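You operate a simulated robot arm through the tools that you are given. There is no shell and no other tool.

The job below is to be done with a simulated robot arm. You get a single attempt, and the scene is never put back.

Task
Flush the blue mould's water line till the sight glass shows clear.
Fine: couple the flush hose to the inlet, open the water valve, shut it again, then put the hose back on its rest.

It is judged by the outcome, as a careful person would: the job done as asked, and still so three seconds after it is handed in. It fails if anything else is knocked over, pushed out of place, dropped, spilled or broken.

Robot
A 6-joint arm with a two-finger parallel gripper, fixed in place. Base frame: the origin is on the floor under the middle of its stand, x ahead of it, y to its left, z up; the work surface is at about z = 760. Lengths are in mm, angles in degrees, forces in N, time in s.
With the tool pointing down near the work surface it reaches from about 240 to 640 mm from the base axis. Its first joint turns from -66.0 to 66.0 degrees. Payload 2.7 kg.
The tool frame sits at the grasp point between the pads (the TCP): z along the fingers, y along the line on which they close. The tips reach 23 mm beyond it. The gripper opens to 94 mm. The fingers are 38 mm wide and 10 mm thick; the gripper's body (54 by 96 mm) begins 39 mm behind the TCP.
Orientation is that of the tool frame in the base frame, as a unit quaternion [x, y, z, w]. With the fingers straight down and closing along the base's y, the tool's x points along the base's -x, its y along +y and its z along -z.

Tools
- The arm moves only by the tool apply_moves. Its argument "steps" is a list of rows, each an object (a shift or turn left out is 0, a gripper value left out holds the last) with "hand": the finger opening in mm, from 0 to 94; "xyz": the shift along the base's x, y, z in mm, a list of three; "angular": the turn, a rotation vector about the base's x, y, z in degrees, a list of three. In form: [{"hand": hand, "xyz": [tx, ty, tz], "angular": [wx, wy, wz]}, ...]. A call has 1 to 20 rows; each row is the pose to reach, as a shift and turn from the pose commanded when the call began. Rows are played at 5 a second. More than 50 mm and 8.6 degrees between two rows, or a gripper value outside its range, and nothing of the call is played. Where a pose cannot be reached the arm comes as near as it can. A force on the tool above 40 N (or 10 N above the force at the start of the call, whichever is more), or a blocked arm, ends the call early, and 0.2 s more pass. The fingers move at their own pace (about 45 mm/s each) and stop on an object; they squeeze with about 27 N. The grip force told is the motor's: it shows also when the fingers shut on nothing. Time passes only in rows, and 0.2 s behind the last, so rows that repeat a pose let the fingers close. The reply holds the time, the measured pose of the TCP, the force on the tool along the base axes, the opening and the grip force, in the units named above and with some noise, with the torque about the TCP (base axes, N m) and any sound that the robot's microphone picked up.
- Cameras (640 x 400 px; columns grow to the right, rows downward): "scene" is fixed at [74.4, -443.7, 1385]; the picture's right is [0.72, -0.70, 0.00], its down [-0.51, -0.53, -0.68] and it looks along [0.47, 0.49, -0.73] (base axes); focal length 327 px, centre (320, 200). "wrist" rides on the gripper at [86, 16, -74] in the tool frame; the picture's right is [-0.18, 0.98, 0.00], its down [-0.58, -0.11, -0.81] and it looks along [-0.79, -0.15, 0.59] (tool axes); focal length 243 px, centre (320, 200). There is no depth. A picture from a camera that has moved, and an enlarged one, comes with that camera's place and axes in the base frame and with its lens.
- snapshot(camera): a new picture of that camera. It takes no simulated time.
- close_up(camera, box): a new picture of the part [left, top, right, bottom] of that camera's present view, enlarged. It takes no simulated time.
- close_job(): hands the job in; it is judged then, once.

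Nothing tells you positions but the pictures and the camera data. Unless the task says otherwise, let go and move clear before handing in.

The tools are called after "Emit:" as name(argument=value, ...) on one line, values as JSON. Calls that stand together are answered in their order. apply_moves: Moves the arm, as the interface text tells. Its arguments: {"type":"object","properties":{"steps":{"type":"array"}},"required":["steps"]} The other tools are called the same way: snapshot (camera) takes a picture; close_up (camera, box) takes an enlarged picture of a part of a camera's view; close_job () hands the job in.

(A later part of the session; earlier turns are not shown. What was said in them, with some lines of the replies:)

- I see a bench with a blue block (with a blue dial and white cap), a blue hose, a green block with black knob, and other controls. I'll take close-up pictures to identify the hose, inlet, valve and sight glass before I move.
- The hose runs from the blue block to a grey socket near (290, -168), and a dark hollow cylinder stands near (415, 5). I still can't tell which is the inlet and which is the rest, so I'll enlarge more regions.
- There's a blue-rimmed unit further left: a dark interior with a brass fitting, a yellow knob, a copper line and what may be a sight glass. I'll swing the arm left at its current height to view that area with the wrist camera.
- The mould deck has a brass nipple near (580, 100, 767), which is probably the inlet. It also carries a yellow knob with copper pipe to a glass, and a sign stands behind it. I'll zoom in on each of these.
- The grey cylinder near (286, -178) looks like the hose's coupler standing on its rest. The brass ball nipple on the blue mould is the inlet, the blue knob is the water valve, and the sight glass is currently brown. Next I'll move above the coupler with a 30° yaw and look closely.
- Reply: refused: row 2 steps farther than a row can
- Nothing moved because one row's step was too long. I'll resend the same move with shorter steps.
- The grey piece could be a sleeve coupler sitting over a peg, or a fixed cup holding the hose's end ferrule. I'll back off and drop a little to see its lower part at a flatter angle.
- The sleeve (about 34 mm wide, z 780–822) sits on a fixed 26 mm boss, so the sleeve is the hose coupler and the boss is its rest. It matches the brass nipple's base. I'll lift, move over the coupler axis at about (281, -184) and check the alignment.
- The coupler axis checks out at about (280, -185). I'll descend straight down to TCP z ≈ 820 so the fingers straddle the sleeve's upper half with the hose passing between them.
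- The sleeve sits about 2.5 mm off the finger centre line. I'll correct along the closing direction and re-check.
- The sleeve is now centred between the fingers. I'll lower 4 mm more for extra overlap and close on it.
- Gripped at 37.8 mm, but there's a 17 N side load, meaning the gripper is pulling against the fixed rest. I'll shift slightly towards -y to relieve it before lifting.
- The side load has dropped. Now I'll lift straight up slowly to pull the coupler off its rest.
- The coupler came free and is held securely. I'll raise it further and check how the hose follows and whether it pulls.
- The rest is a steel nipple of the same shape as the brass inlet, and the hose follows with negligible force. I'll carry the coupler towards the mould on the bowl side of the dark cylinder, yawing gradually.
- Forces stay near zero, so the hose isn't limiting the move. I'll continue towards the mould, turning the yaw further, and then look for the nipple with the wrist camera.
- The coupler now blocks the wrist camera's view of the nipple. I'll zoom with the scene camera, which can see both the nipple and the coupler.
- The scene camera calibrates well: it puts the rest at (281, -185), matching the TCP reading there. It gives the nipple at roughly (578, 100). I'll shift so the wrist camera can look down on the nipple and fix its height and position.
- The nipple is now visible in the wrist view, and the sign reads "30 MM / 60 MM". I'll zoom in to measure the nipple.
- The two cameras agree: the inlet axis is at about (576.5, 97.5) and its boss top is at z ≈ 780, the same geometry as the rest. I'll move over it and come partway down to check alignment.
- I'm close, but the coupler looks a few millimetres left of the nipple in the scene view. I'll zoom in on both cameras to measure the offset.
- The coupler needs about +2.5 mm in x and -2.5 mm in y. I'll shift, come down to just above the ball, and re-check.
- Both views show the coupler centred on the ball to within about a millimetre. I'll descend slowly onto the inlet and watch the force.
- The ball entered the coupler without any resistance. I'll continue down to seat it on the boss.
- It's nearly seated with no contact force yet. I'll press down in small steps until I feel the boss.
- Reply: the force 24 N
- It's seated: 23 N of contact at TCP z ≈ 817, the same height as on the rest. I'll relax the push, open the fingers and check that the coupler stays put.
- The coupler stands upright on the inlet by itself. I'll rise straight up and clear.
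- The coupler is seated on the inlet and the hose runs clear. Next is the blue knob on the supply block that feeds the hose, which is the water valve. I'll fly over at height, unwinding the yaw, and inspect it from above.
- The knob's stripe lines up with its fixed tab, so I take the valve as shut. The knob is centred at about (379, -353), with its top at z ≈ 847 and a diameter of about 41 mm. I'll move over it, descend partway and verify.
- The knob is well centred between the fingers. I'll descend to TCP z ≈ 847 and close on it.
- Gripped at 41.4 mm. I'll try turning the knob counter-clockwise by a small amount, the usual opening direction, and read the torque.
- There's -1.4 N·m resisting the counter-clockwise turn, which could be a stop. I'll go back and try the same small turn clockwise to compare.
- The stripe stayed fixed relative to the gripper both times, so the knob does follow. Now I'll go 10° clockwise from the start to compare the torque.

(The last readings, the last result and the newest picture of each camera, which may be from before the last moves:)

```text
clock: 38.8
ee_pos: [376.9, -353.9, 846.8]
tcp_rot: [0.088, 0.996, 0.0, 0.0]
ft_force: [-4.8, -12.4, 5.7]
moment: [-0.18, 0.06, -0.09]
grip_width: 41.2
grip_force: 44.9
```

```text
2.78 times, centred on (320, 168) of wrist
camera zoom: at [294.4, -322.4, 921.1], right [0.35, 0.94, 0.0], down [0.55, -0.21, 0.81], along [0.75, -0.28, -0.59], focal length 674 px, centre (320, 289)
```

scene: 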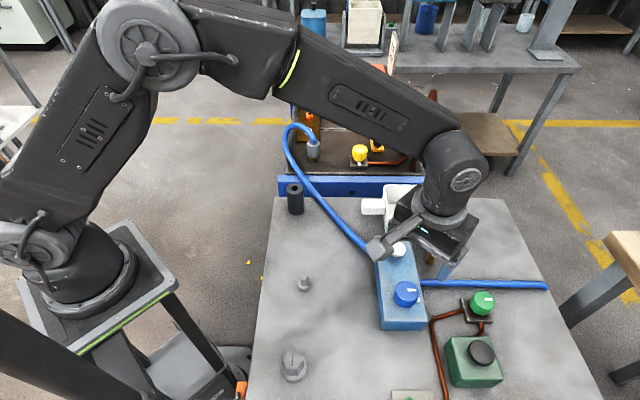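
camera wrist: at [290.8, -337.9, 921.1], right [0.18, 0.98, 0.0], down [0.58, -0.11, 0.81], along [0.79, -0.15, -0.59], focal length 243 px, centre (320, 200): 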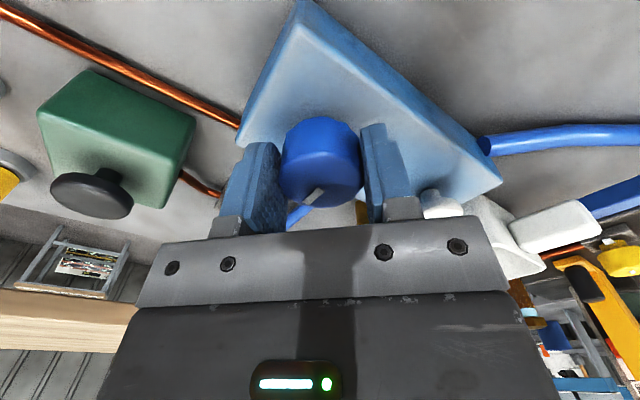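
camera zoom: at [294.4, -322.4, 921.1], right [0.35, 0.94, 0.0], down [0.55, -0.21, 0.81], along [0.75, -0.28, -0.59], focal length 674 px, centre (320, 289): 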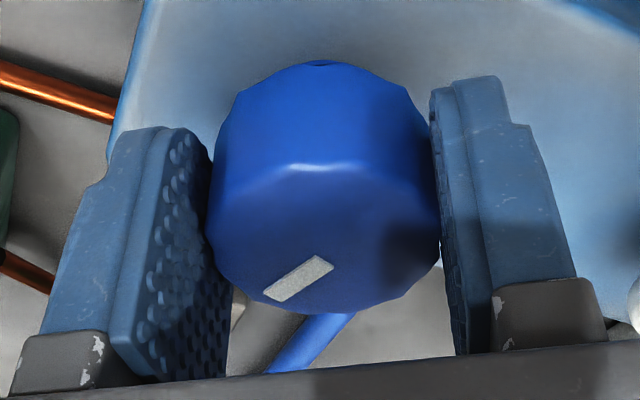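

Clockwise is free (about 0 N·m) while counter-clockwise hit a springy stop, so opening is clockwise. I'll keep turning clockwise in steps and watch torque and sound.

Emit:
apply_moves(steps=[{"hand": 30, "angular": [0, 0, -6]}, {"angular": [0, 0, -12]}, {"angular": [0, 0, -18]}, {"angular": [0, 0, -24]}, {"angular": [0, 0, -30]}, {"angular": [0, 0, -35]}, {"angular": [0, 0, -35]}])

Emit:
snapshot(camera="wrist")

Emit:
close_up(camera="wrist", box=[224, 96, 416, 240])

Emit:
snapshot(camera="scene")

```text
clock: 40.4
ee_pos: [379.6, -350.8, 847.9]
tcp_rot: [0.384, 0.923, 0.001, -0.001]
ft_force: [4.0, 25.0, 13.6]
moment: [-0.01, -0.54, 0.12]
grip_width: 41.2
grip_force: 45.3
```

```text
taken
camera wrist: at [328.3, -278.6, 921.2], right [0.83, 0.56, 0.0], down [0.33, -0.49, 0.81], along [0.45, -0.66, -0.59], focal length 243 px, centre (320, 200)
```

wrist: 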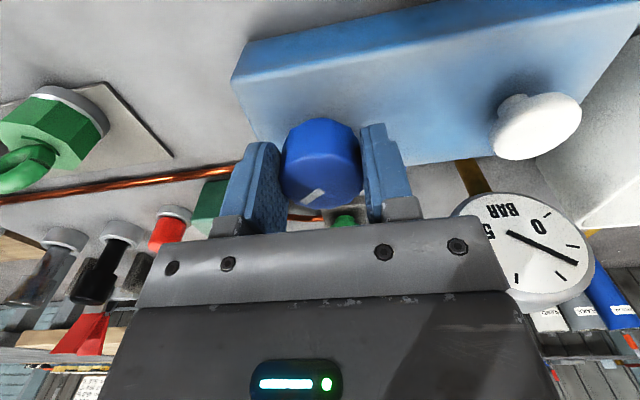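

```text
2.78 times, centred on (320, 168) of wrist
camera zoom: at [328.3, -278.6, 921.2], right [0.83, 0.56, 0.0], down [0.33, -0.49, 0.81], along [0.45, -0.66, -0.59], focal length 674 px, centre (320, 289)
```

zoom: 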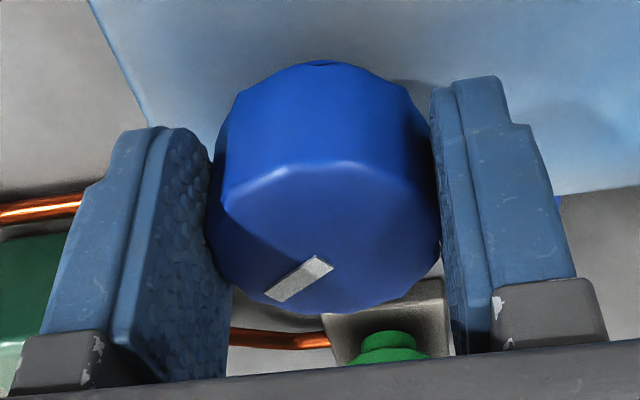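

```text
taken
```

scene: 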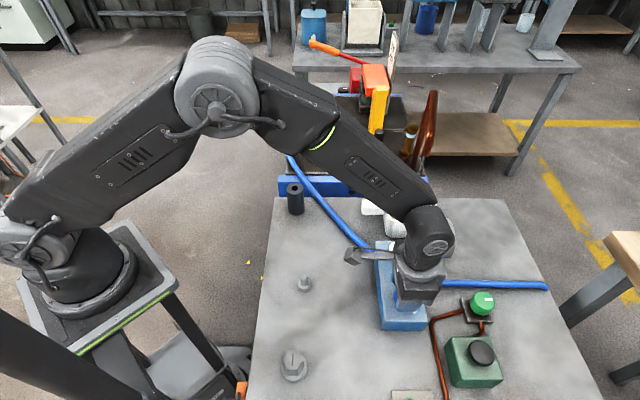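

The knob follows with no rotational resistance, but a 25 N side load has built up. I'll relieve that by shifting with the force before continuing.

Emit:
apply_moves(steps=[{"hand": 30, "xyz": [0.2, 1, 0.3]}, {"xyz": [0.3, 1.8, 0.6]}, {"xyz": [0.3, 1.8, 0.6]}])

```text
clock: 41.2
ee_pos: [379.9, -350.9, 846.6]
tcp_rot: [0.382, 0.924, 0.0, 0.001]
ft_force: [19.3, 10.0, -2.2]
moment: [0.59, 0.05, 0.09]
grip_width: 41.2
grip_force: 45.4
```

Emit:
apply_moves(steps=[{"hand": 30, "xyz": [0.8, 0.5, 0]}, {"xyz": [1.4, 0.7, 0]}, {"xyz": [1.4, 0.7, 0]}])

```text
clock: 42.0
ee_pos: [378.5, -350.2, 847.0]
tcp_rot: [0.383, 0.924, 0.0, 0.0]
ft_force: [5.6, 6.2, -4.0]
moment: [-0.93, -0.76, 0.04]
grip_width: 41.1
grip_force: 45.4
```

The side load is down to about 8 N. I'll continue clockwise to about 80° total.

Emit:
apply_moves(steps=[{"hand": 30, "xyz": [0, 0.2, 0], "angular": [0, 0, -6]}, {"xyz": [0, 0.4, 0], "angular": [0, 0, -12]}, {"xyz": [0, 0.6, 0], "angular": [0, 0, -18]}, {"xyz": [0, 0.8, 0], "angular": [0, 0, -24]}, {"xyz": [0, 1, 0], "angular": [0, 0, -30]}, {"xyz": [0, 1, 0], "angular": [0, 0, -30]}])

Emit:
close_up(camera="wrist", box=[224, 96, 416, 240])

Emit:
close_up(camera="scene", box=[390, 100, 440, 170])

```text
clock: 43.4
ee_pos: [380.1, -349.1, 847.9]
tcp_rot: [0.609, 0.793, -0.001, 0.001]
ft_force: [28.3, -2.7, -18.9]
moment: [0.56, 0.35, 0.13]
grip_width: 41.1
grip_force: 45.1
```

```text
2.78 times, centred on (320, 168) of wrist
camera zoom: at [373.1, -262.0, 921.0], right [1.0, 0.08, 0.0], down [0.04, -0.59, 0.81], along [0.06, -0.8, -0.59], focal length 674 px, centre (320, 289)
```

zoom: 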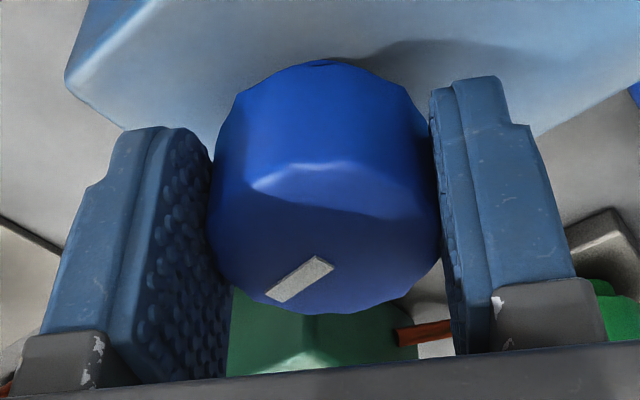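

```text
5.71 times, centred on (415, 135) of scene
camera zoom: at [75.3, -444.0, 1384.9], right [0.72, -0.7, 0.0], down [-0.51, -0.53, -0.68], along [0.47, 0.49, -0.73], focal length 1869 px, centre (-223, 571)
```

zoom: 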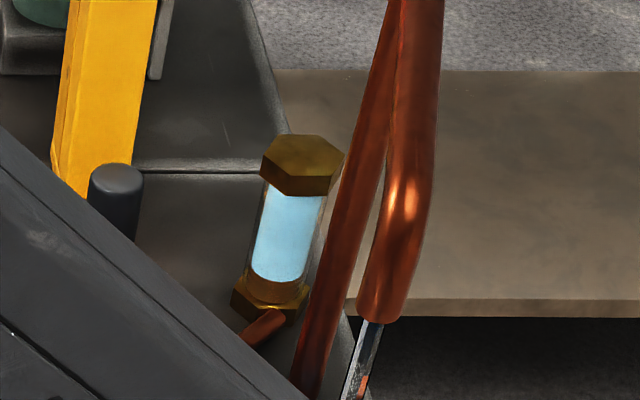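

The sight glass is clearing and water is streaming from the copper drain, so the blue knob is the water valve and it's open. I'll relieve the side load, wait, and check the glass again.

Emit:
apply_moves(steps=[{"hand": 30, "xyz": [1, 0, -0.5]}, {"xyz": [2, 0, -0.8]}, {"xyz": [2, 0, -0.8]}, {"xyz": [2, 0, -0.8]}, {"xyz": [2, 0, -0.8]}])

Emit:
close_up(camera="scene", box=[400, 115, 430, 155])

Emit:
snapshot(camera="scene")

```text
clock: 44.6
ee_pos: [380.0, -348.2, 846.4]
tcp_rot: [0.609, 0.793, 0.001, 0.0]
ft_force: [3.9, 5.3, 8.5]
moment: [0.15, -0.02, 0.02]
grip_width: 41.0
grip_force: 44.8
```

```text
10.00 times, centred on (415, 135) of scene
camera zoom: at [74.4, -443.5, 1385.1], right [0.72, -0.7, 0.0], down [-0.51, -0.53, -0.68], along [0.47, 0.49, -0.73], focal length 3271 px, centre (-630, 850)
```

zoom: 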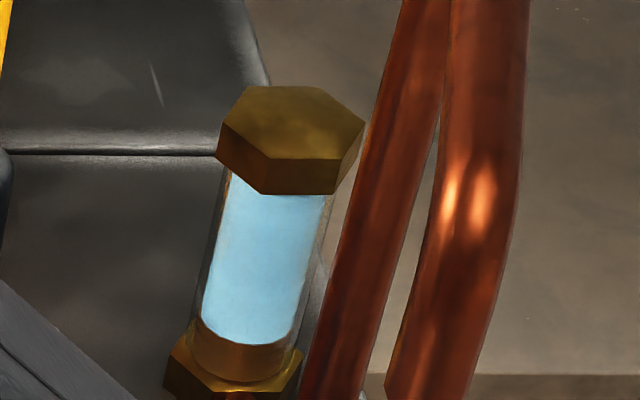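

```text
taken
```

scene: 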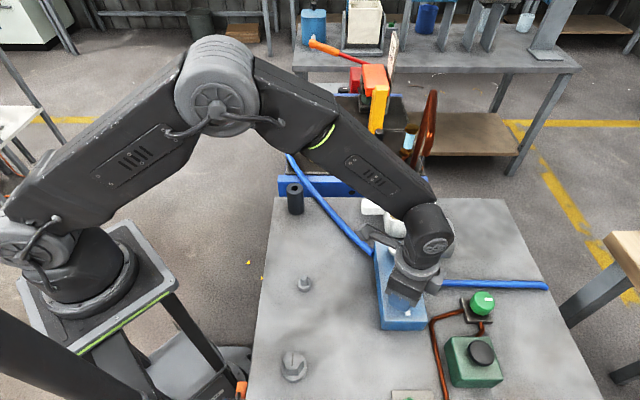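

The glass is mostly clear, with a thin brown band left at the bottom. I'll hold for two more seconds and compare.

Emit:
apply_moves(steps=[{"hand": 30, "xyz": [0, 0, 0.4]}, {"xyz": [0, 0, 0.4]}, {"xyz": [0, 0, 0.4]}, {"xyz": [0, 0, 0.4]}, {"xyz": [0, 0, 0.4]}, {"xyz": [0, 0, 0.4]}, {"xyz": [0, 0, 0.4]}, {"xyz": [0, 0, 0.4]}, {"xyz": [0, 0, 0.4]}, {"xyz": [0, 0, 0.4]}])

Emit:
close_up(camera="scene", box=[400, 115, 430, 155])

Emit:
close_up(camera="scene", box=[390, 120, 450, 190])

```text
clock: 46.8
ee_pos: [379.6, -349.4, 845.2]
tcp_rot: [0.609, 0.793, -0.001, 0.0]
ft_force: [-2.1, -9.5, 5.7]
moment: [-0.52, -0.03, -0.01]
grip_width: 40.9
grip_force: 45.1
```

```text
10.00 times, centred on (415, 135) of scene
camera zoom: at [74.3, -443.8, 1385.0], right [0.72, -0.7, 0.0], down [-0.51, -0.53, -0.68], along [0.47, 0.49, -0.73], focal length 3271 px, centre (-630, 850)
```

zoom: 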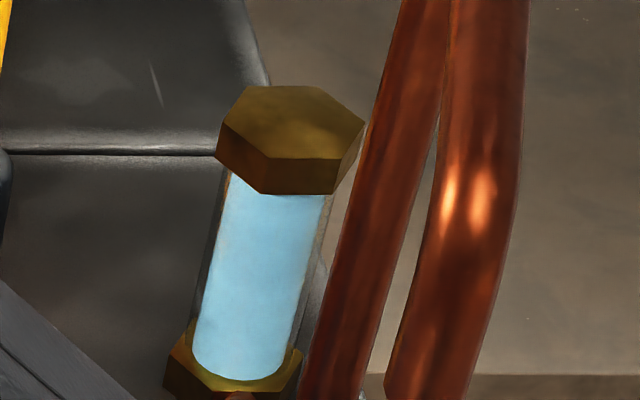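

```text
5.71 times, centred on (420, 155) of scene
camera zoom: at [74.3, -443.8, 1385.0], right [0.72, -0.7, 0.0], down [-0.51, -0.53, -0.68], along [0.47, 0.49, -0.73], focal length 1869 px, centre (-251, 457)
```

zoom: 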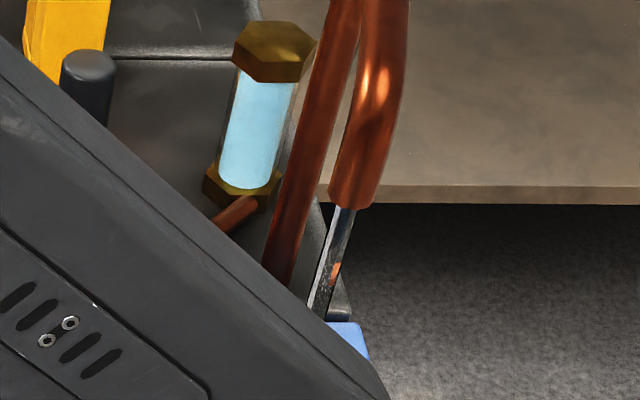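

The glass is fully clear. I'll shut the valve now by turning the knob back counter-clockwise to its stop.

Emit:
apply_moves(steps=[{"hand": 30, "xyz": [-0.4, -0.2, 0], "angular": [0, 0, 6]}, {"xyz": [-0.8, -0.4, 0], "angular": [0, 0, 12]}, {"xyz": [-1.2, -0.6, 0], "angular": [0, 0, 18]}, {"xyz": [-1.6, -0.8, 0], "angular": [0, 0, 24]}, {"xyz": [-2, -1, 0], "angular": [0, 0, 30]}, {"xyz": [-2.3, -1.4, 0], "angular": [0, 0, 36]}, {"xyz": [-2.6, -1.8, 0], "angular": [0, 0, 42]}, {"xyz": [-2.9, -2.2, 0], "angular": [0, 0, 48]}, {"xyz": [-3.2, -2.6, 0], "angular": [0, 0, 54]}, {"xyz": [-3.5, -3, 0], "angular": [0, 0, 60]}, {"xyz": [-3.7, -3.4, 0], "angular": [0, 0, 66]}, {"xyz": [-3.7, -3.5, 0], "angular": [0, 0, 72]}, {"xyz": [-3.7, -3.5, 0], "angular": [0, 0, 76]}, {"xyz": [-3.7, -3.5, 0], "angular": [0, 0, 76]}])

Emit:
close_up(camera="wrist", box=[224, 96, 416, 240])

Emit:
close_up(camera="scene", box=[390, 110, 450, 190])

```text
clock: 49.8
ee_pos: [377.0, -354.4, 846.1]
tcp_rot: [-0.009, 1.0, 0.0, 0.0]
ft_force: [-7.5, -7.5, 1.4]
moment: [0.31, 0.48, -0.04]
grip_width: 41.0
grip_force: 45.0
```

```text
2.78 times, centred on (320, 168) of wrist
camera zoom: at [289.8, -339.7, 921.0], right [0.17, 0.99, 0.0], down [0.58, -0.1, 0.81], along [0.8, -0.13, -0.59], focal length 674 px, centre (320, 289)
```

zoom: 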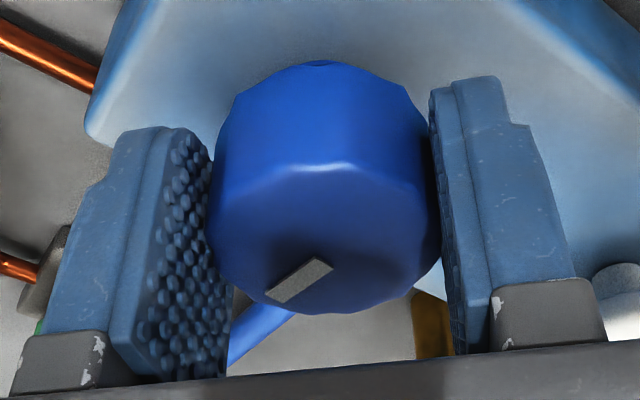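

```text
5.00 times, centred on (420, 150) of scene
camera zoom: at [74.2, -443.9, 1385.0], right [0.72, -0.7, 0.0], down [-0.51, -0.53, -0.68], along [0.47, 0.49, -0.73], focal length 1635 px, centre (-180, 450)
```

zoom: 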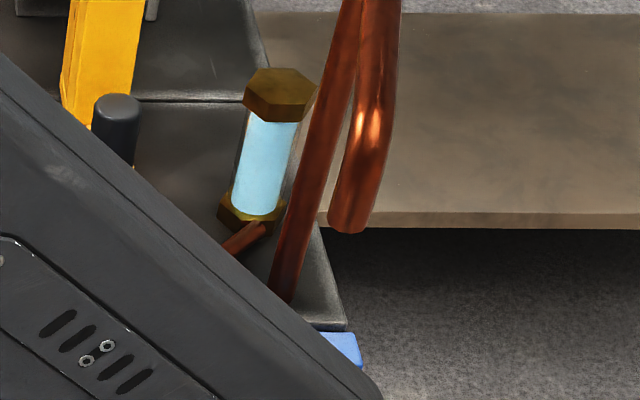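

Water has stopped and the glass stays clear. I'll nudge the knob 3° further to confirm it's at the stop.

Emit:
apply_moves(steps=[{"hand": 30, "xyz": [-0.3, -0.3, 0], "angular": [0, 0, 1.5]}, {"xyz": [-0.5, -0.5, 0], "angular": [0, 0, 3]}, {"xyz": [-0.5, -0.5, 0], "angular": [0, 0, 3]}])

```text
clock: 50.6
ee_pos: [376.9, -353.8, 847.3]
tcp_rot: [-0.035, 0.999, 0.0, 0.001]
ft_force: [-0.4, -8.0, -5.5]
moment: [-0.22, 0.6, -0.03]
grip_width: 40.9
grip_force: 45.1
```

Emit:
apply_moves(steps=[{"hand": 30, "xyz": [0, -0.3, 0], "angular": [0, 0, 1.5]}, {"xyz": [0, -0.5, 0], "angular": [0, 0, 3]}, {"xyz": [0, -0.5, 0], "angular": [0, 0, 3]}])

```text
clock: 51.4
ee_pos: [376.6, -353.6, 846.8]
tcp_rot: [-0.061, 0.998, 0.0, 0.001]
ft_force: [1.2, -8.2, -6.2]
moment: [0.11, -0.21, -0.06]
grip_width: 40.9
grip_force: 44.9
```

Emit:
close_up(camera="wrist", box=[272, 140, 368, 220])

Emit:
close_up(camera="scene", box=[376, 270, 440, 330])

```text
5.00 times, centred on (320, 180) of wrist
camera zoom: at [288.7, -349.2, 921.0], right [0.06, 1.0, 0.0], down [0.59, -0.04, 0.81], along [0.81, -0.05, -0.59], focal length 1213 px, centre (320, 300)
```

zoom: 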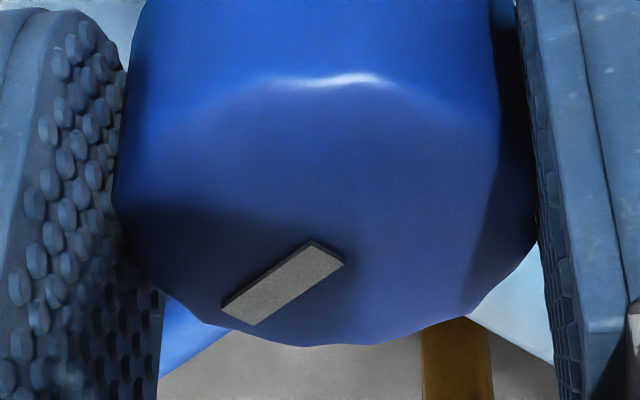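

```text
6.67 times, centred on (408, 300) of scene
camera zoom: at [74.5, -443.9, 1384.9], right [0.72, -0.7, 0.0], down [-0.51, -0.53, -0.68], along [0.47, 0.49, -0.73], focal length 2180 px, centre (-267, -467)
```

zoom: 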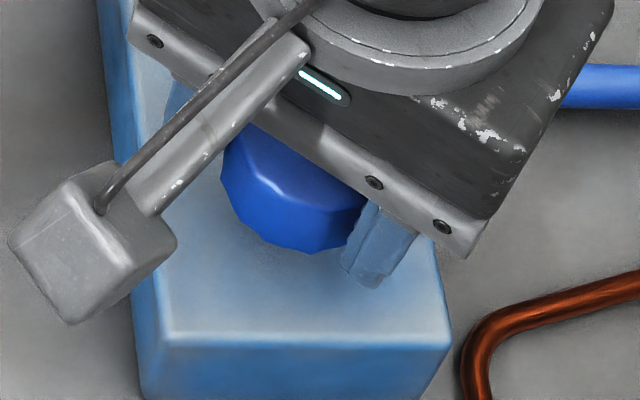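

The stripe's computed position matches its original spot to within half a millimetre and lines up with the tab, so the valve is fully shut. I'll open the fingers and rise.

Emit:
apply_moves(steps=[{"hand": 55, "xyz": [0, 0, 0]}, {"hand": 80, "xyz": [0, 0, 0]}, {"hand": 80, "xyz": [0, 0, 0]}, {"hand": 80, "xyz": [0, 0, 15]}, {"xyz": [0, 0, 40]}, {"xyz": [0, 0, 75]}, {"xyz": [0, 0, 115]}, {"xyz": [0, 0, 120]}, {"xyz": [0, 0, 120]}])

Emit:
snapshot(camera="scene")

Emit:
snapshot(camera="wrist")

Emit:
close_up(camera="scene", box=[384, 272, 432, 322])

Emit:
close_up(camera="scene", box=[390, 110, 450, 190])

```text
clock: 53.4
ee_pos: [376.8, -353.2, 967.7]
tcp_rot: [-0.061, 0.998, 0.0, 0.001]
ft_force: [0.0, -1.0, -0.2]
moment: [-0.04, 0.0, 0.03]
grip_width: 80.2
grip_force: 0.0
```

```text
taken
```

scene: 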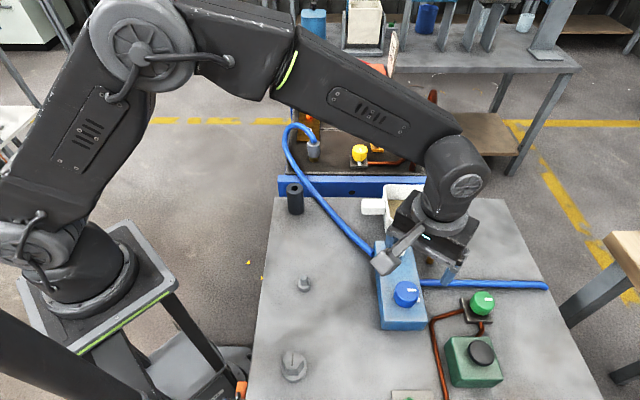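

```text
taken
camera wrist: at [288.3, -349.1, 1041.4], right [0.06, 1.0, 0.0], down [0.59, -0.04, 0.81], along [0.8, -0.05, -0.59], focal length 243 px, centre (320, 200)
```

wrist: 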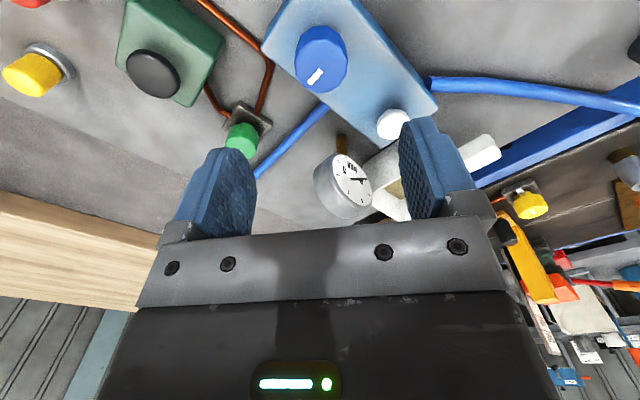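

```text
8.00 times, centred on (408, 297) of scene
camera zoom: at [74.4, -443.7, 1385.0], right [0.72, -0.7, 0.0], down [-0.51, -0.53, -0.68], along [0.47, 0.49, -0.73], focal length 2617 px, centre (-384, -576)
```

zoom: 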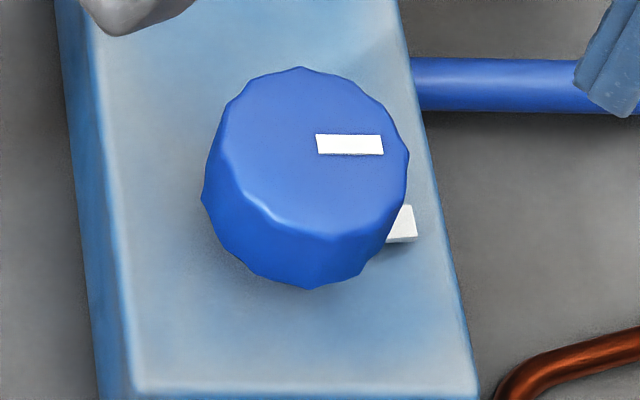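

```text
5.00 times, centred on (420, 150) of scene
camera zoom: at [74.4, -443.7, 1385.0], right [0.72, -0.7, 0.0], down [-0.51, -0.53, -0.68], along [0.47, 0.49, -0.73], focal length 1635 px, centre (-180, 450)
```

zoom: 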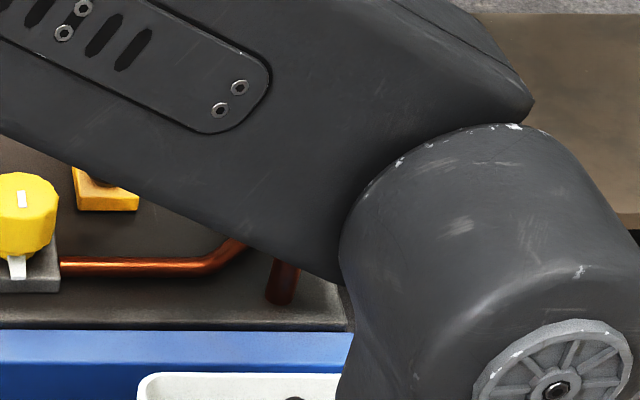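

The valve is back exactly as it started, and the white pan seems to have caught the drain water. I'll fly back above the coupled hose at the inlet, yawing back to 60°.

Emit:
apply_moves(steps=[{"hand": 80, "xyz": [10, 22, 0], "angular": [0, 0, 4]}, {"xyz": [26, 58, 0], "angular": [0, 0, 8]}, {"xyz": [43, 96, 0], "angular": [0, 0, 12]}, {"xyz": [60, 134, 0], "angular": [0, 0, 17]}, {"xyz": [77, 172, 0], "angular": [0, 0, 22]}, {"xyz": [94, 210, 0], "angular": [0, 0, 27]}, {"xyz": [111, 248, 0], "angular": [0, 0, 32]}, {"xyz": [128, 286, 0], "angular": [0, 0, 37]}, {"xyz": [145, 324, 0], "angular": [0, 0, 42]}, {"xyz": [162, 362, 0], "angular": [0, 0, 47]}, {"xyz": [178, 400, 0], "angular": [0, 0, 51]}, {"xyz": [193, 434, 0], "angular": [0, 0, 53]}, {"xyz": [200.5, 450, 0], "angular": [0, 0, 53]}, {"xyz": [200.5, 450, 0], "angular": [0, 0, 53]}, {"xyz": [200.5, 450, 0], "angular": [0, 0, 53]}])

Emit:
snapshot(camera="wrist")

Emit:
snapshot(camera="scene")

Emit:
close_up(camera="scene", box=[360, 100, 456, 250])

```text
clock: 56.6
ee_pos: [577.6, 95.3, 966.9]
tcp_rot: [-0.5, 0.866, 0.001, 0.0]
ft_force: [-0.4, -0.7, -0.4]
moment: [0.01, 0.03, 0.0]
grip_width: 79.7
grip_force: 0.0
```

```text
taken
camera wrist: at [519.8, 28.5, 1041.9], right [-0.76, 0.65, 0.0], down [0.38, 0.45, 0.81], along [0.52, 0.61, -0.59], focal length 243 px, centre (320, 200)
```

wrist: 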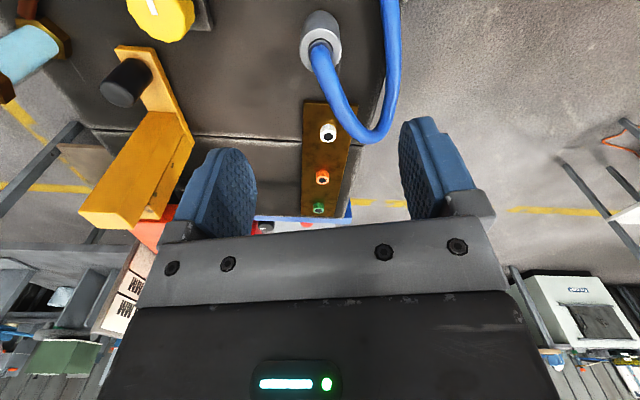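

```text
taken
```

scene: 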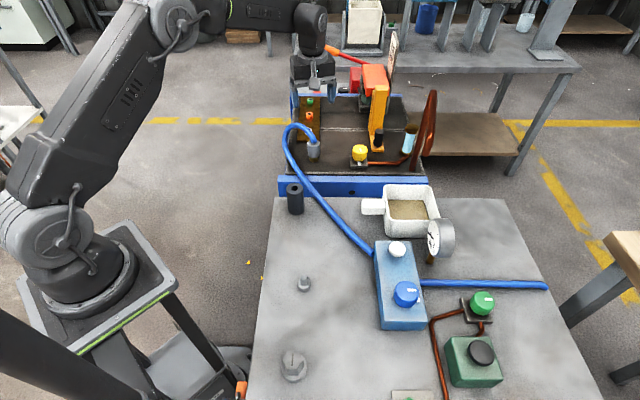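

```text
2.67 times, centred on (408, 175) of scene
camera zoom: at [74.4, -443.7, 1385.0], right [0.72, -0.7, 0.0], down [-0.51, -0.53, -0.68], along [0.47, 0.49, -0.73], focal length 872 px, centre (85, 267)
```

zoom: 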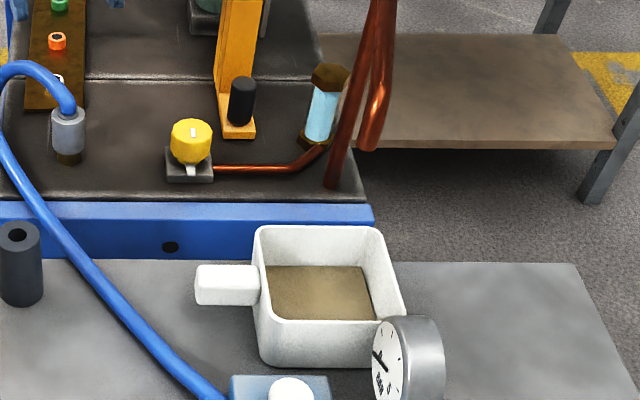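

The sight glass is clear, no water is flowing, and the dirty water sits in the pan without overflowing. I'll now descend over the coupler to take the hose off.

Emit:
apply_moves(steps=[{"hand": 80, "xyz": [0, 1, -30]}, {"xyz": [0, 1, -60]}, {"xyz": [0, 1, -85]}, {"xyz": [0, 1, -105]}, {"xyz": [0, 1, -115]}, {"xyz": [0, 1, -115]}, {"xyz": [0, 1, -115]}])

Emit:
snapshot(camera="wrist")

Emit:
close_up(camera="scene", box=[270, 100, 350, 180])

```text
clock: 58.2
ee_pos: [578.9, 97.4, 851.9]
tcp_rot: [-0.499, 0.866, 0.0, 0.0]
ft_force: [-0.2, -0.2, 0.2]
moment: [0.02, 0.01, -0.04]
grip_width: 79.8
grip_force: 0.0
```

```text
taken
camera wrist: at [520.6, 29.8, 926.1], right [-0.76, 0.65, 0.0], down [0.38, 0.45, 0.81], along [0.52, 0.61, -0.59], focal length 243 px, centre (320, 200)
```

wrist: 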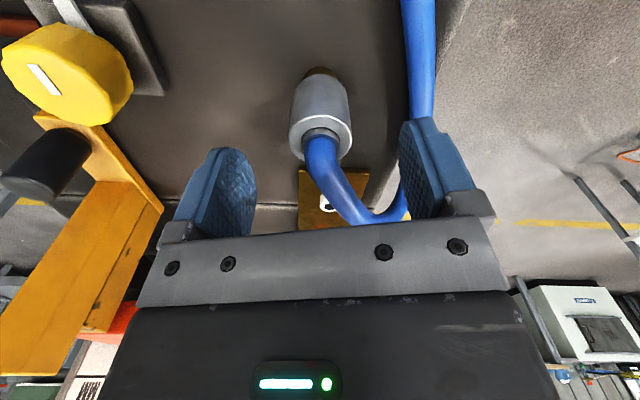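

```text
5.00 times, centred on (310, 140) of scene
camera zoom: at [74.4, -443.7, 1385.0], right [0.72, -0.7, 0.0], down [-0.51, -0.53, -0.68], along [0.47, 0.49, -0.73], focal length 1635 px, centre (370, 500)
```

zoom: 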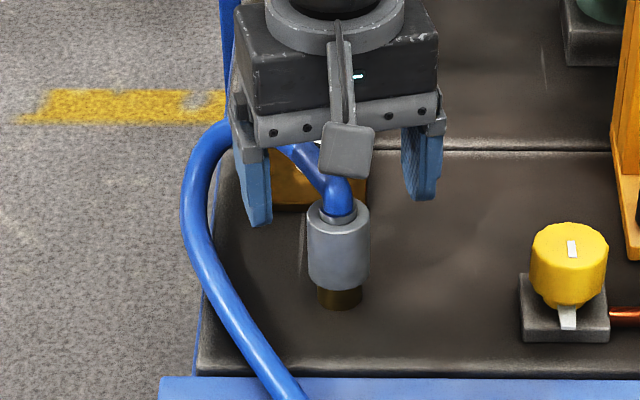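

Aligned. I'll descend to the same height as when I released it and grip the coupler.

Emit:
apply_moves(steps=[{"hand": 80, "xyz": [-0.5, -0.5, -12]}, {"xyz": [-0.5, -0.5, -24]}, {"xyz": [-0.5, -0.5, -34]}, {"xyz": [-0.5, -0.5, -34]}, {"hand": 60, "xyz": [-0.5, -0.5, -34]}, {"hand": 45, "xyz": [-0.5, -0.5, -34]}, {"hand": 25, "xyz": [-0.5, -0.5, -34]}, {"hand": 20, "xyz": [-0.5, -0.5, -34]}, {"hand": 20, "xyz": [-0.5, -0.5, -34]}])

Emit:
close_up(camera="wrist", box=[240, 64, 400, 224])

```text
clock: 60.2
ee_pos: [578.3, 95.9, 818.6]
tcp_rot: [-0.5, 0.866, -0.001, 0.002]
ft_force: [12.5, -5.0, -1.9]
moment: [0.03, 0.02, 0.13]
grip_width: 37.8
grip_force: 27.0
```

```text
2.50 times, centred on (320, 144) of wrist
camera zoom: at [519.6, 28.1, 892.6], right [-0.76, 0.65, 0.0], down [0.38, 0.45, 0.81], along [0.53, 0.61, -0.59], focal length 606 px, centre (320, 340)
```

zoom: 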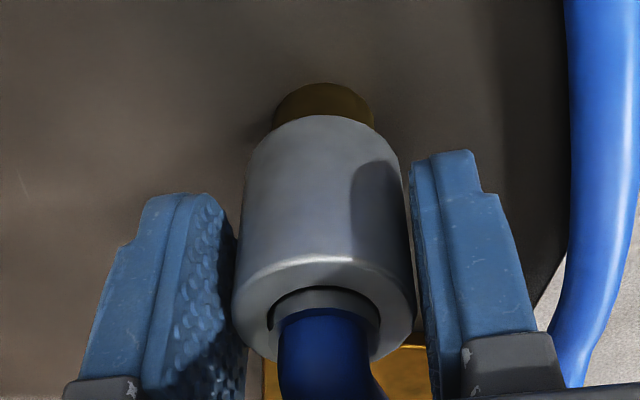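

Gripped at 37.8 mm. I'll ease the small side load and lift straight up off the inlet.

Emit:
apply_moves(steps=[{"hand": 20, "xyz": [0.8, -0.4, 0]}, {"xyz": [0.8, -0.4, 3]}, {"xyz": [0.8, -0.4, 6]}, {"xyz": [0.8, -0.4, 10]}, {"xyz": [0.8, -0.4, 15]}, {"xyz": [0.8, -0.4, 20]}, {"xyz": [0.8, -0.4, 25]}, {"xyz": [0.8, -0.4, 30]}, {"xyz": [0.8, -0.4, 30]}])

Emit:
close_up(camera="scene", box=[280, 110, 344, 170])

Emit:
snapshot(camera="wrist")

```text
clock: 62.2
ee_pos: [577.5, 96.6, 848.5]
tcp_rot: [-0.499, 0.867, 0.0, 0.0]
ft_force: [1.1, 0.2, -1.7]
moment: [-0.03, 0.01, 0.02]
grip_width: 37.7
grip_force: 27.1
```

```text
6.67 times, centred on (312, 140) of scene
camera zoom: at [74.4, -443.7, 1385.0], right [0.72, -0.7, 0.0], down [-0.51, -0.53, -0.68], along [0.47, 0.49, -0.73], focal length 2180 px, centre (373, 600)
```

zoom: 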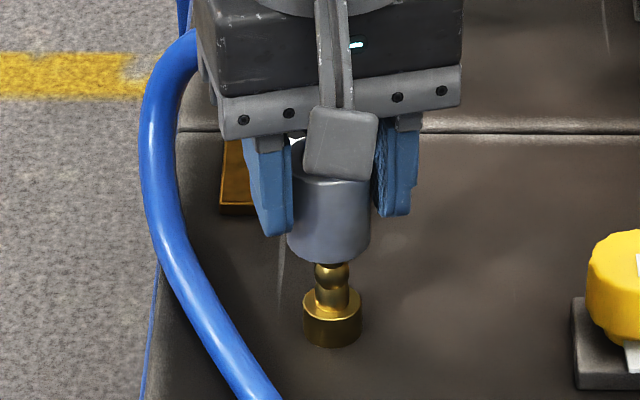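

```text
taken
camera wrist: at [519.9, 29.6, 922.3], right [-0.76, 0.65, 0.0], down [0.39, 0.45, 0.81], along [0.52, 0.61, -0.59], focal length 243 px, centre (320, 200)
```

wrist: 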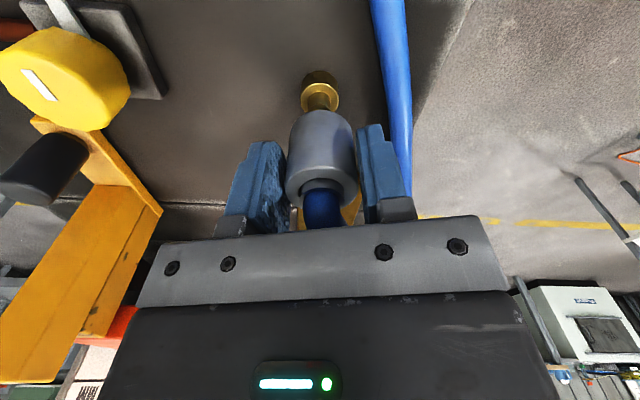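

The coupler is off cleanly. I'll raise it and carry it back by the same path to above the rest.

Emit:
apply_moves(steps=[{"hand": 20, "xyz": [0, 0, 25]}, {"xyz": [0, 0, 55]}, {"xyz": [-5, -5, 85]}, {"xyz": [-22, -20, 92]}, {"xyz": [-45, -41, 92]}, {"xyz": [-67, -62, 92]}, {"xyz": [-84, -90, 92], "angular": [0, 0, -3]}, {"xyz": [-100, -118, 92], "angular": [0, 0, -7]}, {"xyz": [-117, -146, 92], "angular": [0, 0, -11]}, {"xyz": [-133, -172, 92], "angular": [0, 0, -15]}, {"xyz": [-148, -198, 92], "angular": [0, 0, -18]}, {"xyz": [-162, -220, 92], "angular": [0, 0, -20]}, {"xyz": [-162, -220, 92], "angular": [0, 0, -20]}])

Emit:
snapshot(camera="scene")

Emit:
snapshot(camera="wrist")

```text
clock: 65.0
ee_pos: [416.6, -124.9, 938.7]
tcp_rot: [-0.342, 0.94, 0.0, 0.001]
ft_force: [0.4, 0.8, -1.7]
moment: [0.02, 0.05, -0.02]
grip_width: 37.7
grip_force: 27.0
```

```text
taken
```

scene: 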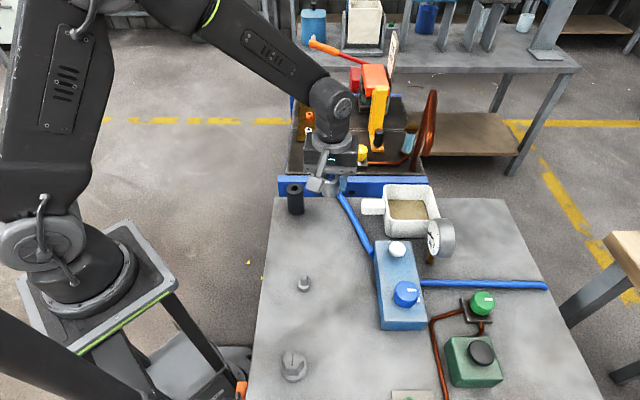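

```text
taken
camera wrist: at [338.0, -168.0, 1014.3], right [-0.49, 0.87, 0.0], down [0.52, 0.29, 0.81], along [0.7, 0.4, -0.59], focal length 243 px, centre (320, 200)
```

wrist: 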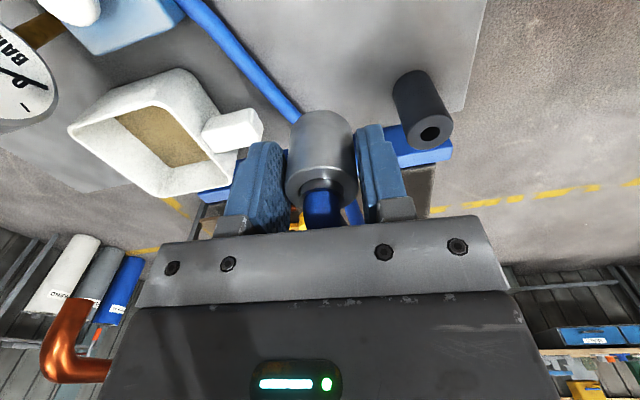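

All's well so far. I'll continue to above the rest at about (281, -185).

Emit:
apply_moves(steps=[{"hand": 20, "xyz": [-20, -9, 0], "angular": [0, 0, -2]}, {"xyz": [-50, -22, 0], "angular": [0, 0, -4]}, {"xyz": [-80, -36, -5], "angular": [0, 0, -6]}, {"xyz": [-108, -48, -15], "angular": [0, 0, -8]}, {"xyz": [-128, -57, -30], "angular": [0, 0, -10]}, {"xyz": [-135.6, -60.6, -50], "angular": [0, 0, -10]}, {"xyz": [-135.6, -60.6, -65], "angular": [0, 0, -10]}, {"xyz": [-135.6, -60.6, -68], "angular": [0, 0, -10]}, {"xyz": [-135.6, -60.6, -68], "angular": [0, 0, -10]}, {"xyz": [-135.6, -60.6, -68], "angular": [0, 0, -10]}])

Emit:
snapshot(camera="wrist")

Emit:
close_up(camera="wrist", box=[264, 40, 376, 130])

Emit:
close_up(camera="scene", box=[280, 250, 328, 300])

```text
clock: 67.2
ee_pos: [280.1, -184.1, 871.2]
tcp_rot: [-0.259, 0.966, 0.0, 0.0]
ft_force: [0.0, 0.0, -0.9]
moment: [0.01, 0.02, 0.0]
grip_width: 37.8
grip_force: 27.2
```

```text
taken
camera wrist: at [196.2, -214.3, 945.6], right [-0.33, 0.94, 0.0], down [0.56, 0.2, 0.81], along [0.76, 0.27, -0.59], focal length 243 px, centre (320, 200)
```

wrist: 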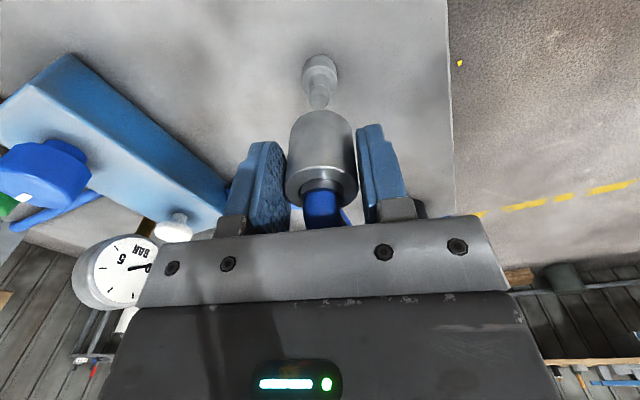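

```text
4.44 times, centred on (320, 85) of wrist
camera zoom: at [196.2, -214.3, 945.6], right [-0.33, 0.94, 0.0], down [0.56, 0.2, 0.81], along [0.76, 0.27, -0.59], focal length 1078 px, centre (320, 711)
```

zoom: 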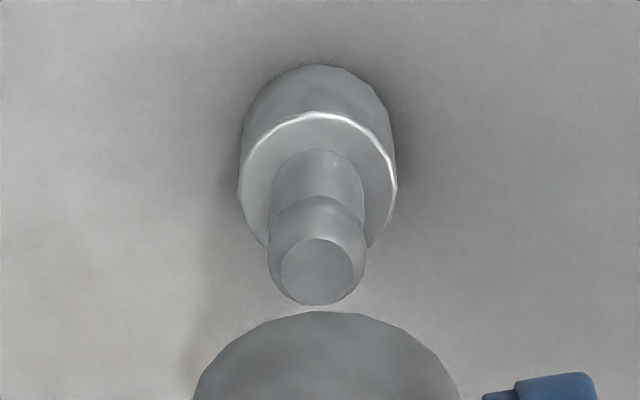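

```text
8.00 times, centred on (304, 275) of scene
camera zoom: at [74.4, -443.7, 1385.0], right [0.72, -0.7, 0.0], down [-0.51, -0.53, -0.68], along [0.47, 0.49, -0.73], focal length 2617 px, centre (448, -400)
```

zoom: 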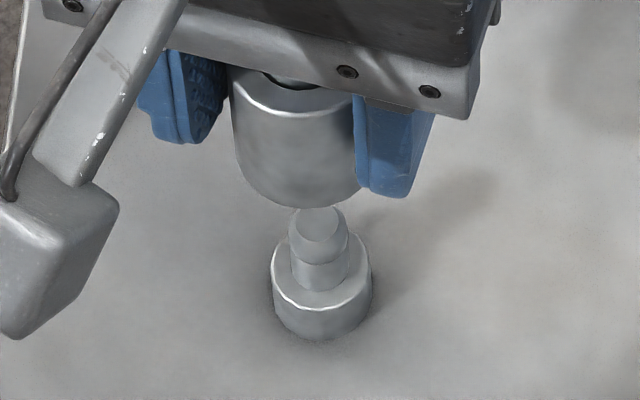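

The coupler needs only about a 1.3 mm correction towards -y. I'll apply it, descend to just above the peg, and check again.

Emit:
apply_moves(steps=[{"hand": 20, "xyz": [0.4, -1.3, -8]}, {"xyz": [0.4, -1.3, -18]}, {"xyz": [0.4, -1.3, -26]}, {"xyz": [0.4, -1.3, -26]}, {"xyz": [0.4, -1.3, -26]}])

Emit:
close_up(camera="wrist", box=[264, 60, 376, 140])

Emit:
close_up(camera="scene", box=[280, 255, 328, 300])

```text
clock: 68.4
ee_pos: [279.5, -184.7, 846.0]
tcp_rot: [-0.259, 0.966, 0.0, 0.0]
ft_force: [-0.4, -0.3, -1.1]
moment: [-0.02, -0.01, 0.01]
grip_width: 37.7
grip_force: 27.2
```

```text
5.00 times, centred on (320, 100) of wrist
camera zoom: at [196.4, -215.3, 920.1], right [-0.33, 0.94, 0.0], down [0.56, 0.2, 0.81], along [0.76, 0.27, -0.59], focal length 1213 px, centre (320, 700)
```

zoom: 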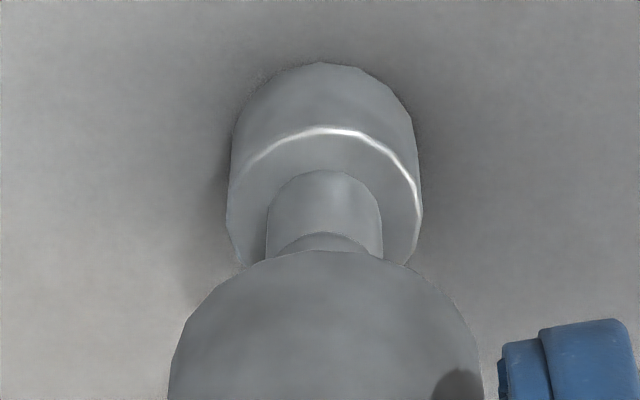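

```text
8.89 times, centred on (304, 278) of scene
camera zoom: at [74.4, -443.7, 1385.0], right [0.72, -0.7, 0.0], down [-0.51, -0.53, -0.68], along [0.47, 0.49, -0.73], focal length 2907 px, centre (462, -489)
```

zoom: 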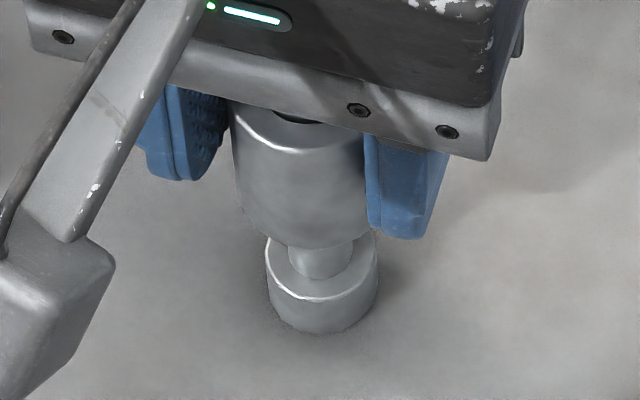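

Centred in both views. I'll descend onto the rest peg slowly and feel for the seat.

Emit:
apply_moves(steps=[{"hand": 20, "xyz": [0.2, 0, -4]}, {"xyz": [0.2, 0, -8]}, {"xyz": [0.2, 0, -12]}, {"xyz": [0.2, 0, -16]}, {"xyz": [0.2, 0, -20]}, {"xyz": [0.2, 0, -24]}, {"xyz": [0.2, 0, -27]}, {"xyz": [0.2, 0, -27]}, {"xyz": [0.2, 0, -27]}])

Emit:
close_up(camera="wrist", box=[240, 64, 400, 224])

```text
clock: 70.4
ee_pos: [281.9, -186.8, 817.6]
tcp_rot: [-0.258, 0.966, 0.0, 0.0]
ft_force: [0.2, 0.2, -0.8]
moment: [0.01, 0.02, 0.02]
grip_width: 37.8
grip_force: 26.8
```

```text
2.50 times, centred on (320, 144) of wrist
camera zoom: at [197.0, -216.0, 892.8], right [-0.33, 0.94, 0.0], down [0.56, 0.2, 0.81], along [0.76, 0.27, -0.59], focal length 606 px, centre (320, 340)
```

zoom: 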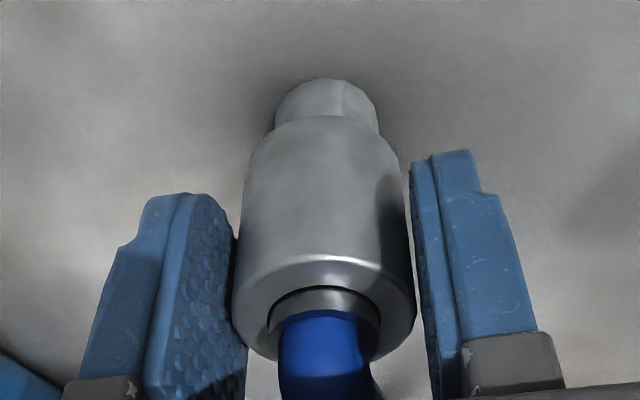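

It's almost down with no contact force yet. I'll press in small steps until it seats.

Emit:
apply_moves(steps=[{"hand": 20, "xyz": [0, 0, -1]}, {"xyz": [0, 0, -2]}, {"xyz": [0, 0, -3]}, {"xyz": [0, 0, -3]}])

```text
clock: 71.4
ee_pos: [280.2, -185.5, 815.9]
tcp_rot: [-0.259, 0.966, 0.001, -0.001]
ft_force: [-12.0, 2.7, 22.3]
moment: [0.01, 0.03, 0.23]
grip_width: 37.9
grip_force: 26.8
```

Seated firmly on the rest at 22 N. I'll relax the push, open the fingers, and check that it stays.

Emit:
apply_moves(steps=[{"hand": 20, "xyz": [-0.6, 0, 1.5]}, {"hand": 20, "xyz": [-0.8, 0, 2]}, {"hand": 45, "xyz": [-0.8, 0, 2]}, {"hand": 60, "xyz": [-0.8, 0, 2]}, {"hand": 80, "xyz": [-0.8, 0, 2]}, {"hand": 80, "xyz": [-0.8, 0, 2]}])

Emit:
close_up(camera="wrist", box=[240, 64, 400, 224])

Emit:
close_up(camera="scene", box=[270, 220, 350, 310])

```text
clock: 72.8
ee_pos: [280.0, -186.6, 818.2]
tcp_rot: [-0.259, 0.966, -0.001, 0.0]
ft_force: [1.6, -0.2, -0.7]
moment: [-0.01, -0.05, -0.01]
grip_width: 80.1
grip_force: 0.0
```

```text
2.50 times, centred on (320, 144) of wrist
camera zoom: at [196.1, -215.9, 892.4], right [-0.33, 0.94, 0.0], down [0.56, 0.2, 0.81], along [0.76, 0.27, -0.59], focal length 606 px, centre (320, 340)
```

zoom: 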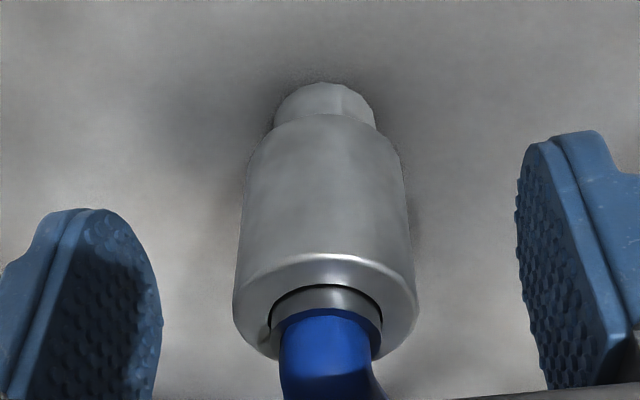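

```text
4.44 times, centred on (310, 265) of scene
camera zoom: at [74.4, -443.7, 1385.0], right [0.72, -0.7, 0.0], down [-0.51, -0.53, -0.68], along [0.47, 0.49, -0.73], focal length 1454 px, centre (364, -89)
```

zoom: 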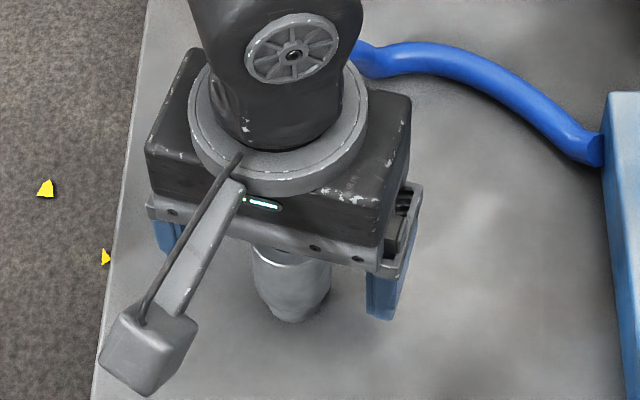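

The hose is back on its rest and stable. I'll rise straight up and clear, then inspect the whole scene.

Emit:
apply_moves(steps=[{"hand": 80, "xyz": [0, 0, 10]}, {"xyz": [0, 0, 30]}, {"xyz": [0, 0, 60]}, {"xyz": [0, 0, 95]}, {"xyz": [0, 0, 135]}, {"xyz": [-5, 5, 175]}, {"xyz": [-15, 30, 210]}, {"xyz": [-20, 65, 240]}, {"xyz": [-20, 100, 260]}, {"xyz": [-20, 130, 270]}, {"xyz": [-20, 130, 270]}, {"xyz": [-20, 130, 270]}])

Emit:
snapshot(camera="scene")

Emit:
close_up(camera="scene", box=[280, 220, 344, 300])

Emit:
close_up(camera="scene", box=[360, 100, 456, 250])

Emit:
close_up(camera="scene", box=[384, 272, 432, 322])

Emit:
close_up(camera="scene", box=[280, 90, 360, 180])

```text
clock: 75.4
ee_pos: [261.1, -57.3, 1087.5]
tcp_rot: [-0.258, 0.966, 0.0, 0.0]
ft_force: [-0.5, -0.2, 0.5]
moment: [0.02, 0.02, 0.0]
grip_width: 79.9
grip_force: 0.1
```

```text
taken
```

scene: 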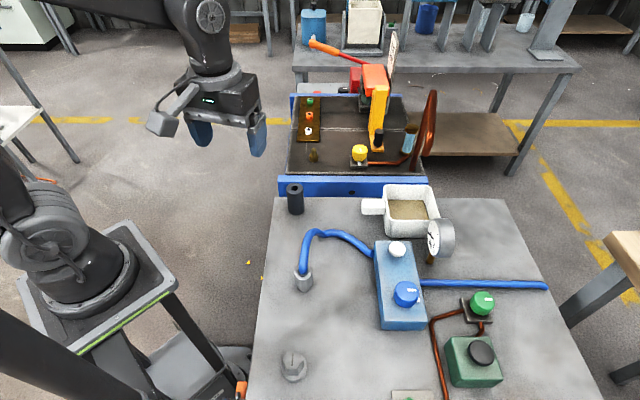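

```text
5.00 times, centred on (312, 260) of scene
camera zoom: at [74.4, -443.7, 1385.0], right [0.72, -0.7, 0.0], down [-0.51, -0.53, -0.68], along [0.47, 0.49, -0.73], focal length 1635 px, centre (360, -100)
```

zoom: 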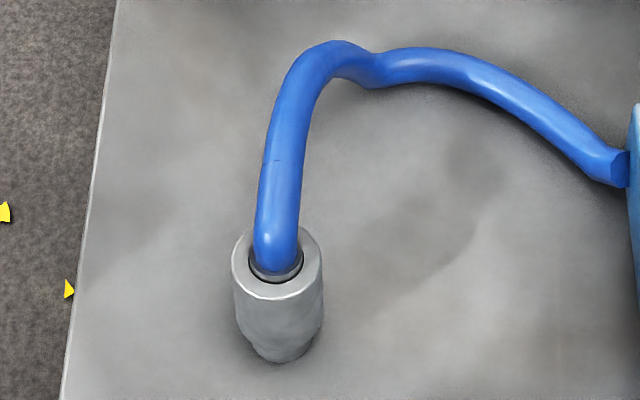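

```text
2.67 times, centred on (408, 175) of scene
camera zoom: at [74.4, -443.7, 1385.0], right [0.72, -0.7, 0.0], down [-0.51, -0.53, -0.68], along [0.47, 0.49, -0.73], focal length 872 px, centre (85, 267)
```

zoom: 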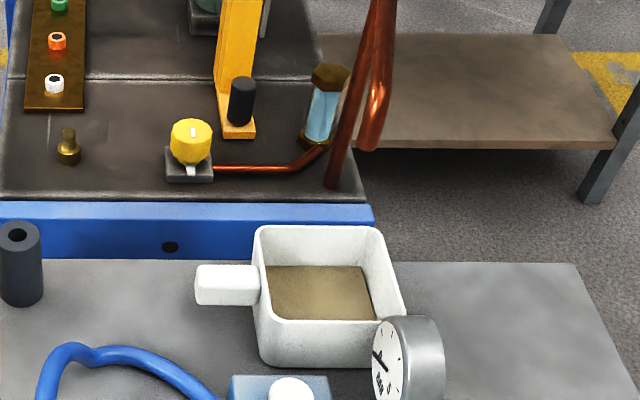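

```text
8.00 times, centred on (408, 297) of scene
camera zoom: at [74.4, -443.7, 1385.0], right [0.72, -0.7, 0.0], down [-0.51, -0.53, -0.68], along [0.47, 0.49, -0.73], focal length 2617 px, centre (-384, -576)
```

zoom: 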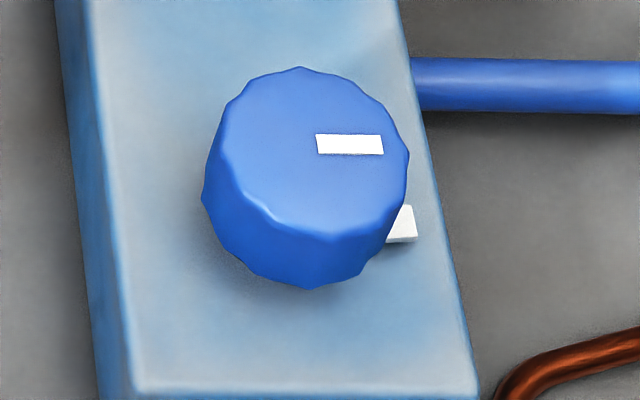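

```text
4.44 times, centred on (320, 135) of scene
camera zoom: at [74.4, -443.7, 1385.0], right [0.72, -0.7, 0.0], down [-0.51, -0.53, -0.68], along [0.47, 0.49, -0.73], focal length 1454 px, centre (320, 489)
```

zoom: 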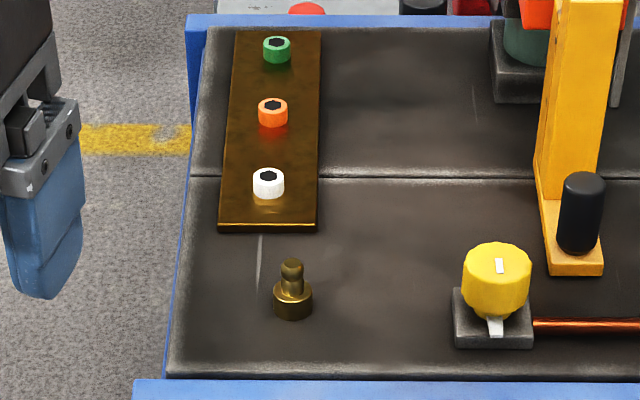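

The job looks finished:
- **Sight glass:** clear.
- **Water valve:** shut, with its stripe on the tab and no flow.
- **Hose:** seated on its rest exactly as at the start.
- **Inlet:** bare again.
- **Drain water:** held in the pan.
- **Everything else:** undisturbed, with the arm open and clear.

I'm handing it in.

Emit:
close_job()

```text
The job is handed in.
```

The blue mould's water line is flushed: the sight glass went from brown to fully clear and was still clear when I handed the job in.

- **Hose:** I coupled it to the brass inlet on the mould. After the flush I put it back on its rest, seated as it was at the start.
- **Water valve:** I took this to be the blue knob on the block that feeds the hose. Turning it about 75° clockwise started the flow. I shut it again, its stripe is back on the tab, and the flow has stopped.
- **Drain water:** the dirty water ran into the white pan, which did not overflow.

Nothing else was moved or spilled that I could see, and the arm is open and clear of everything.
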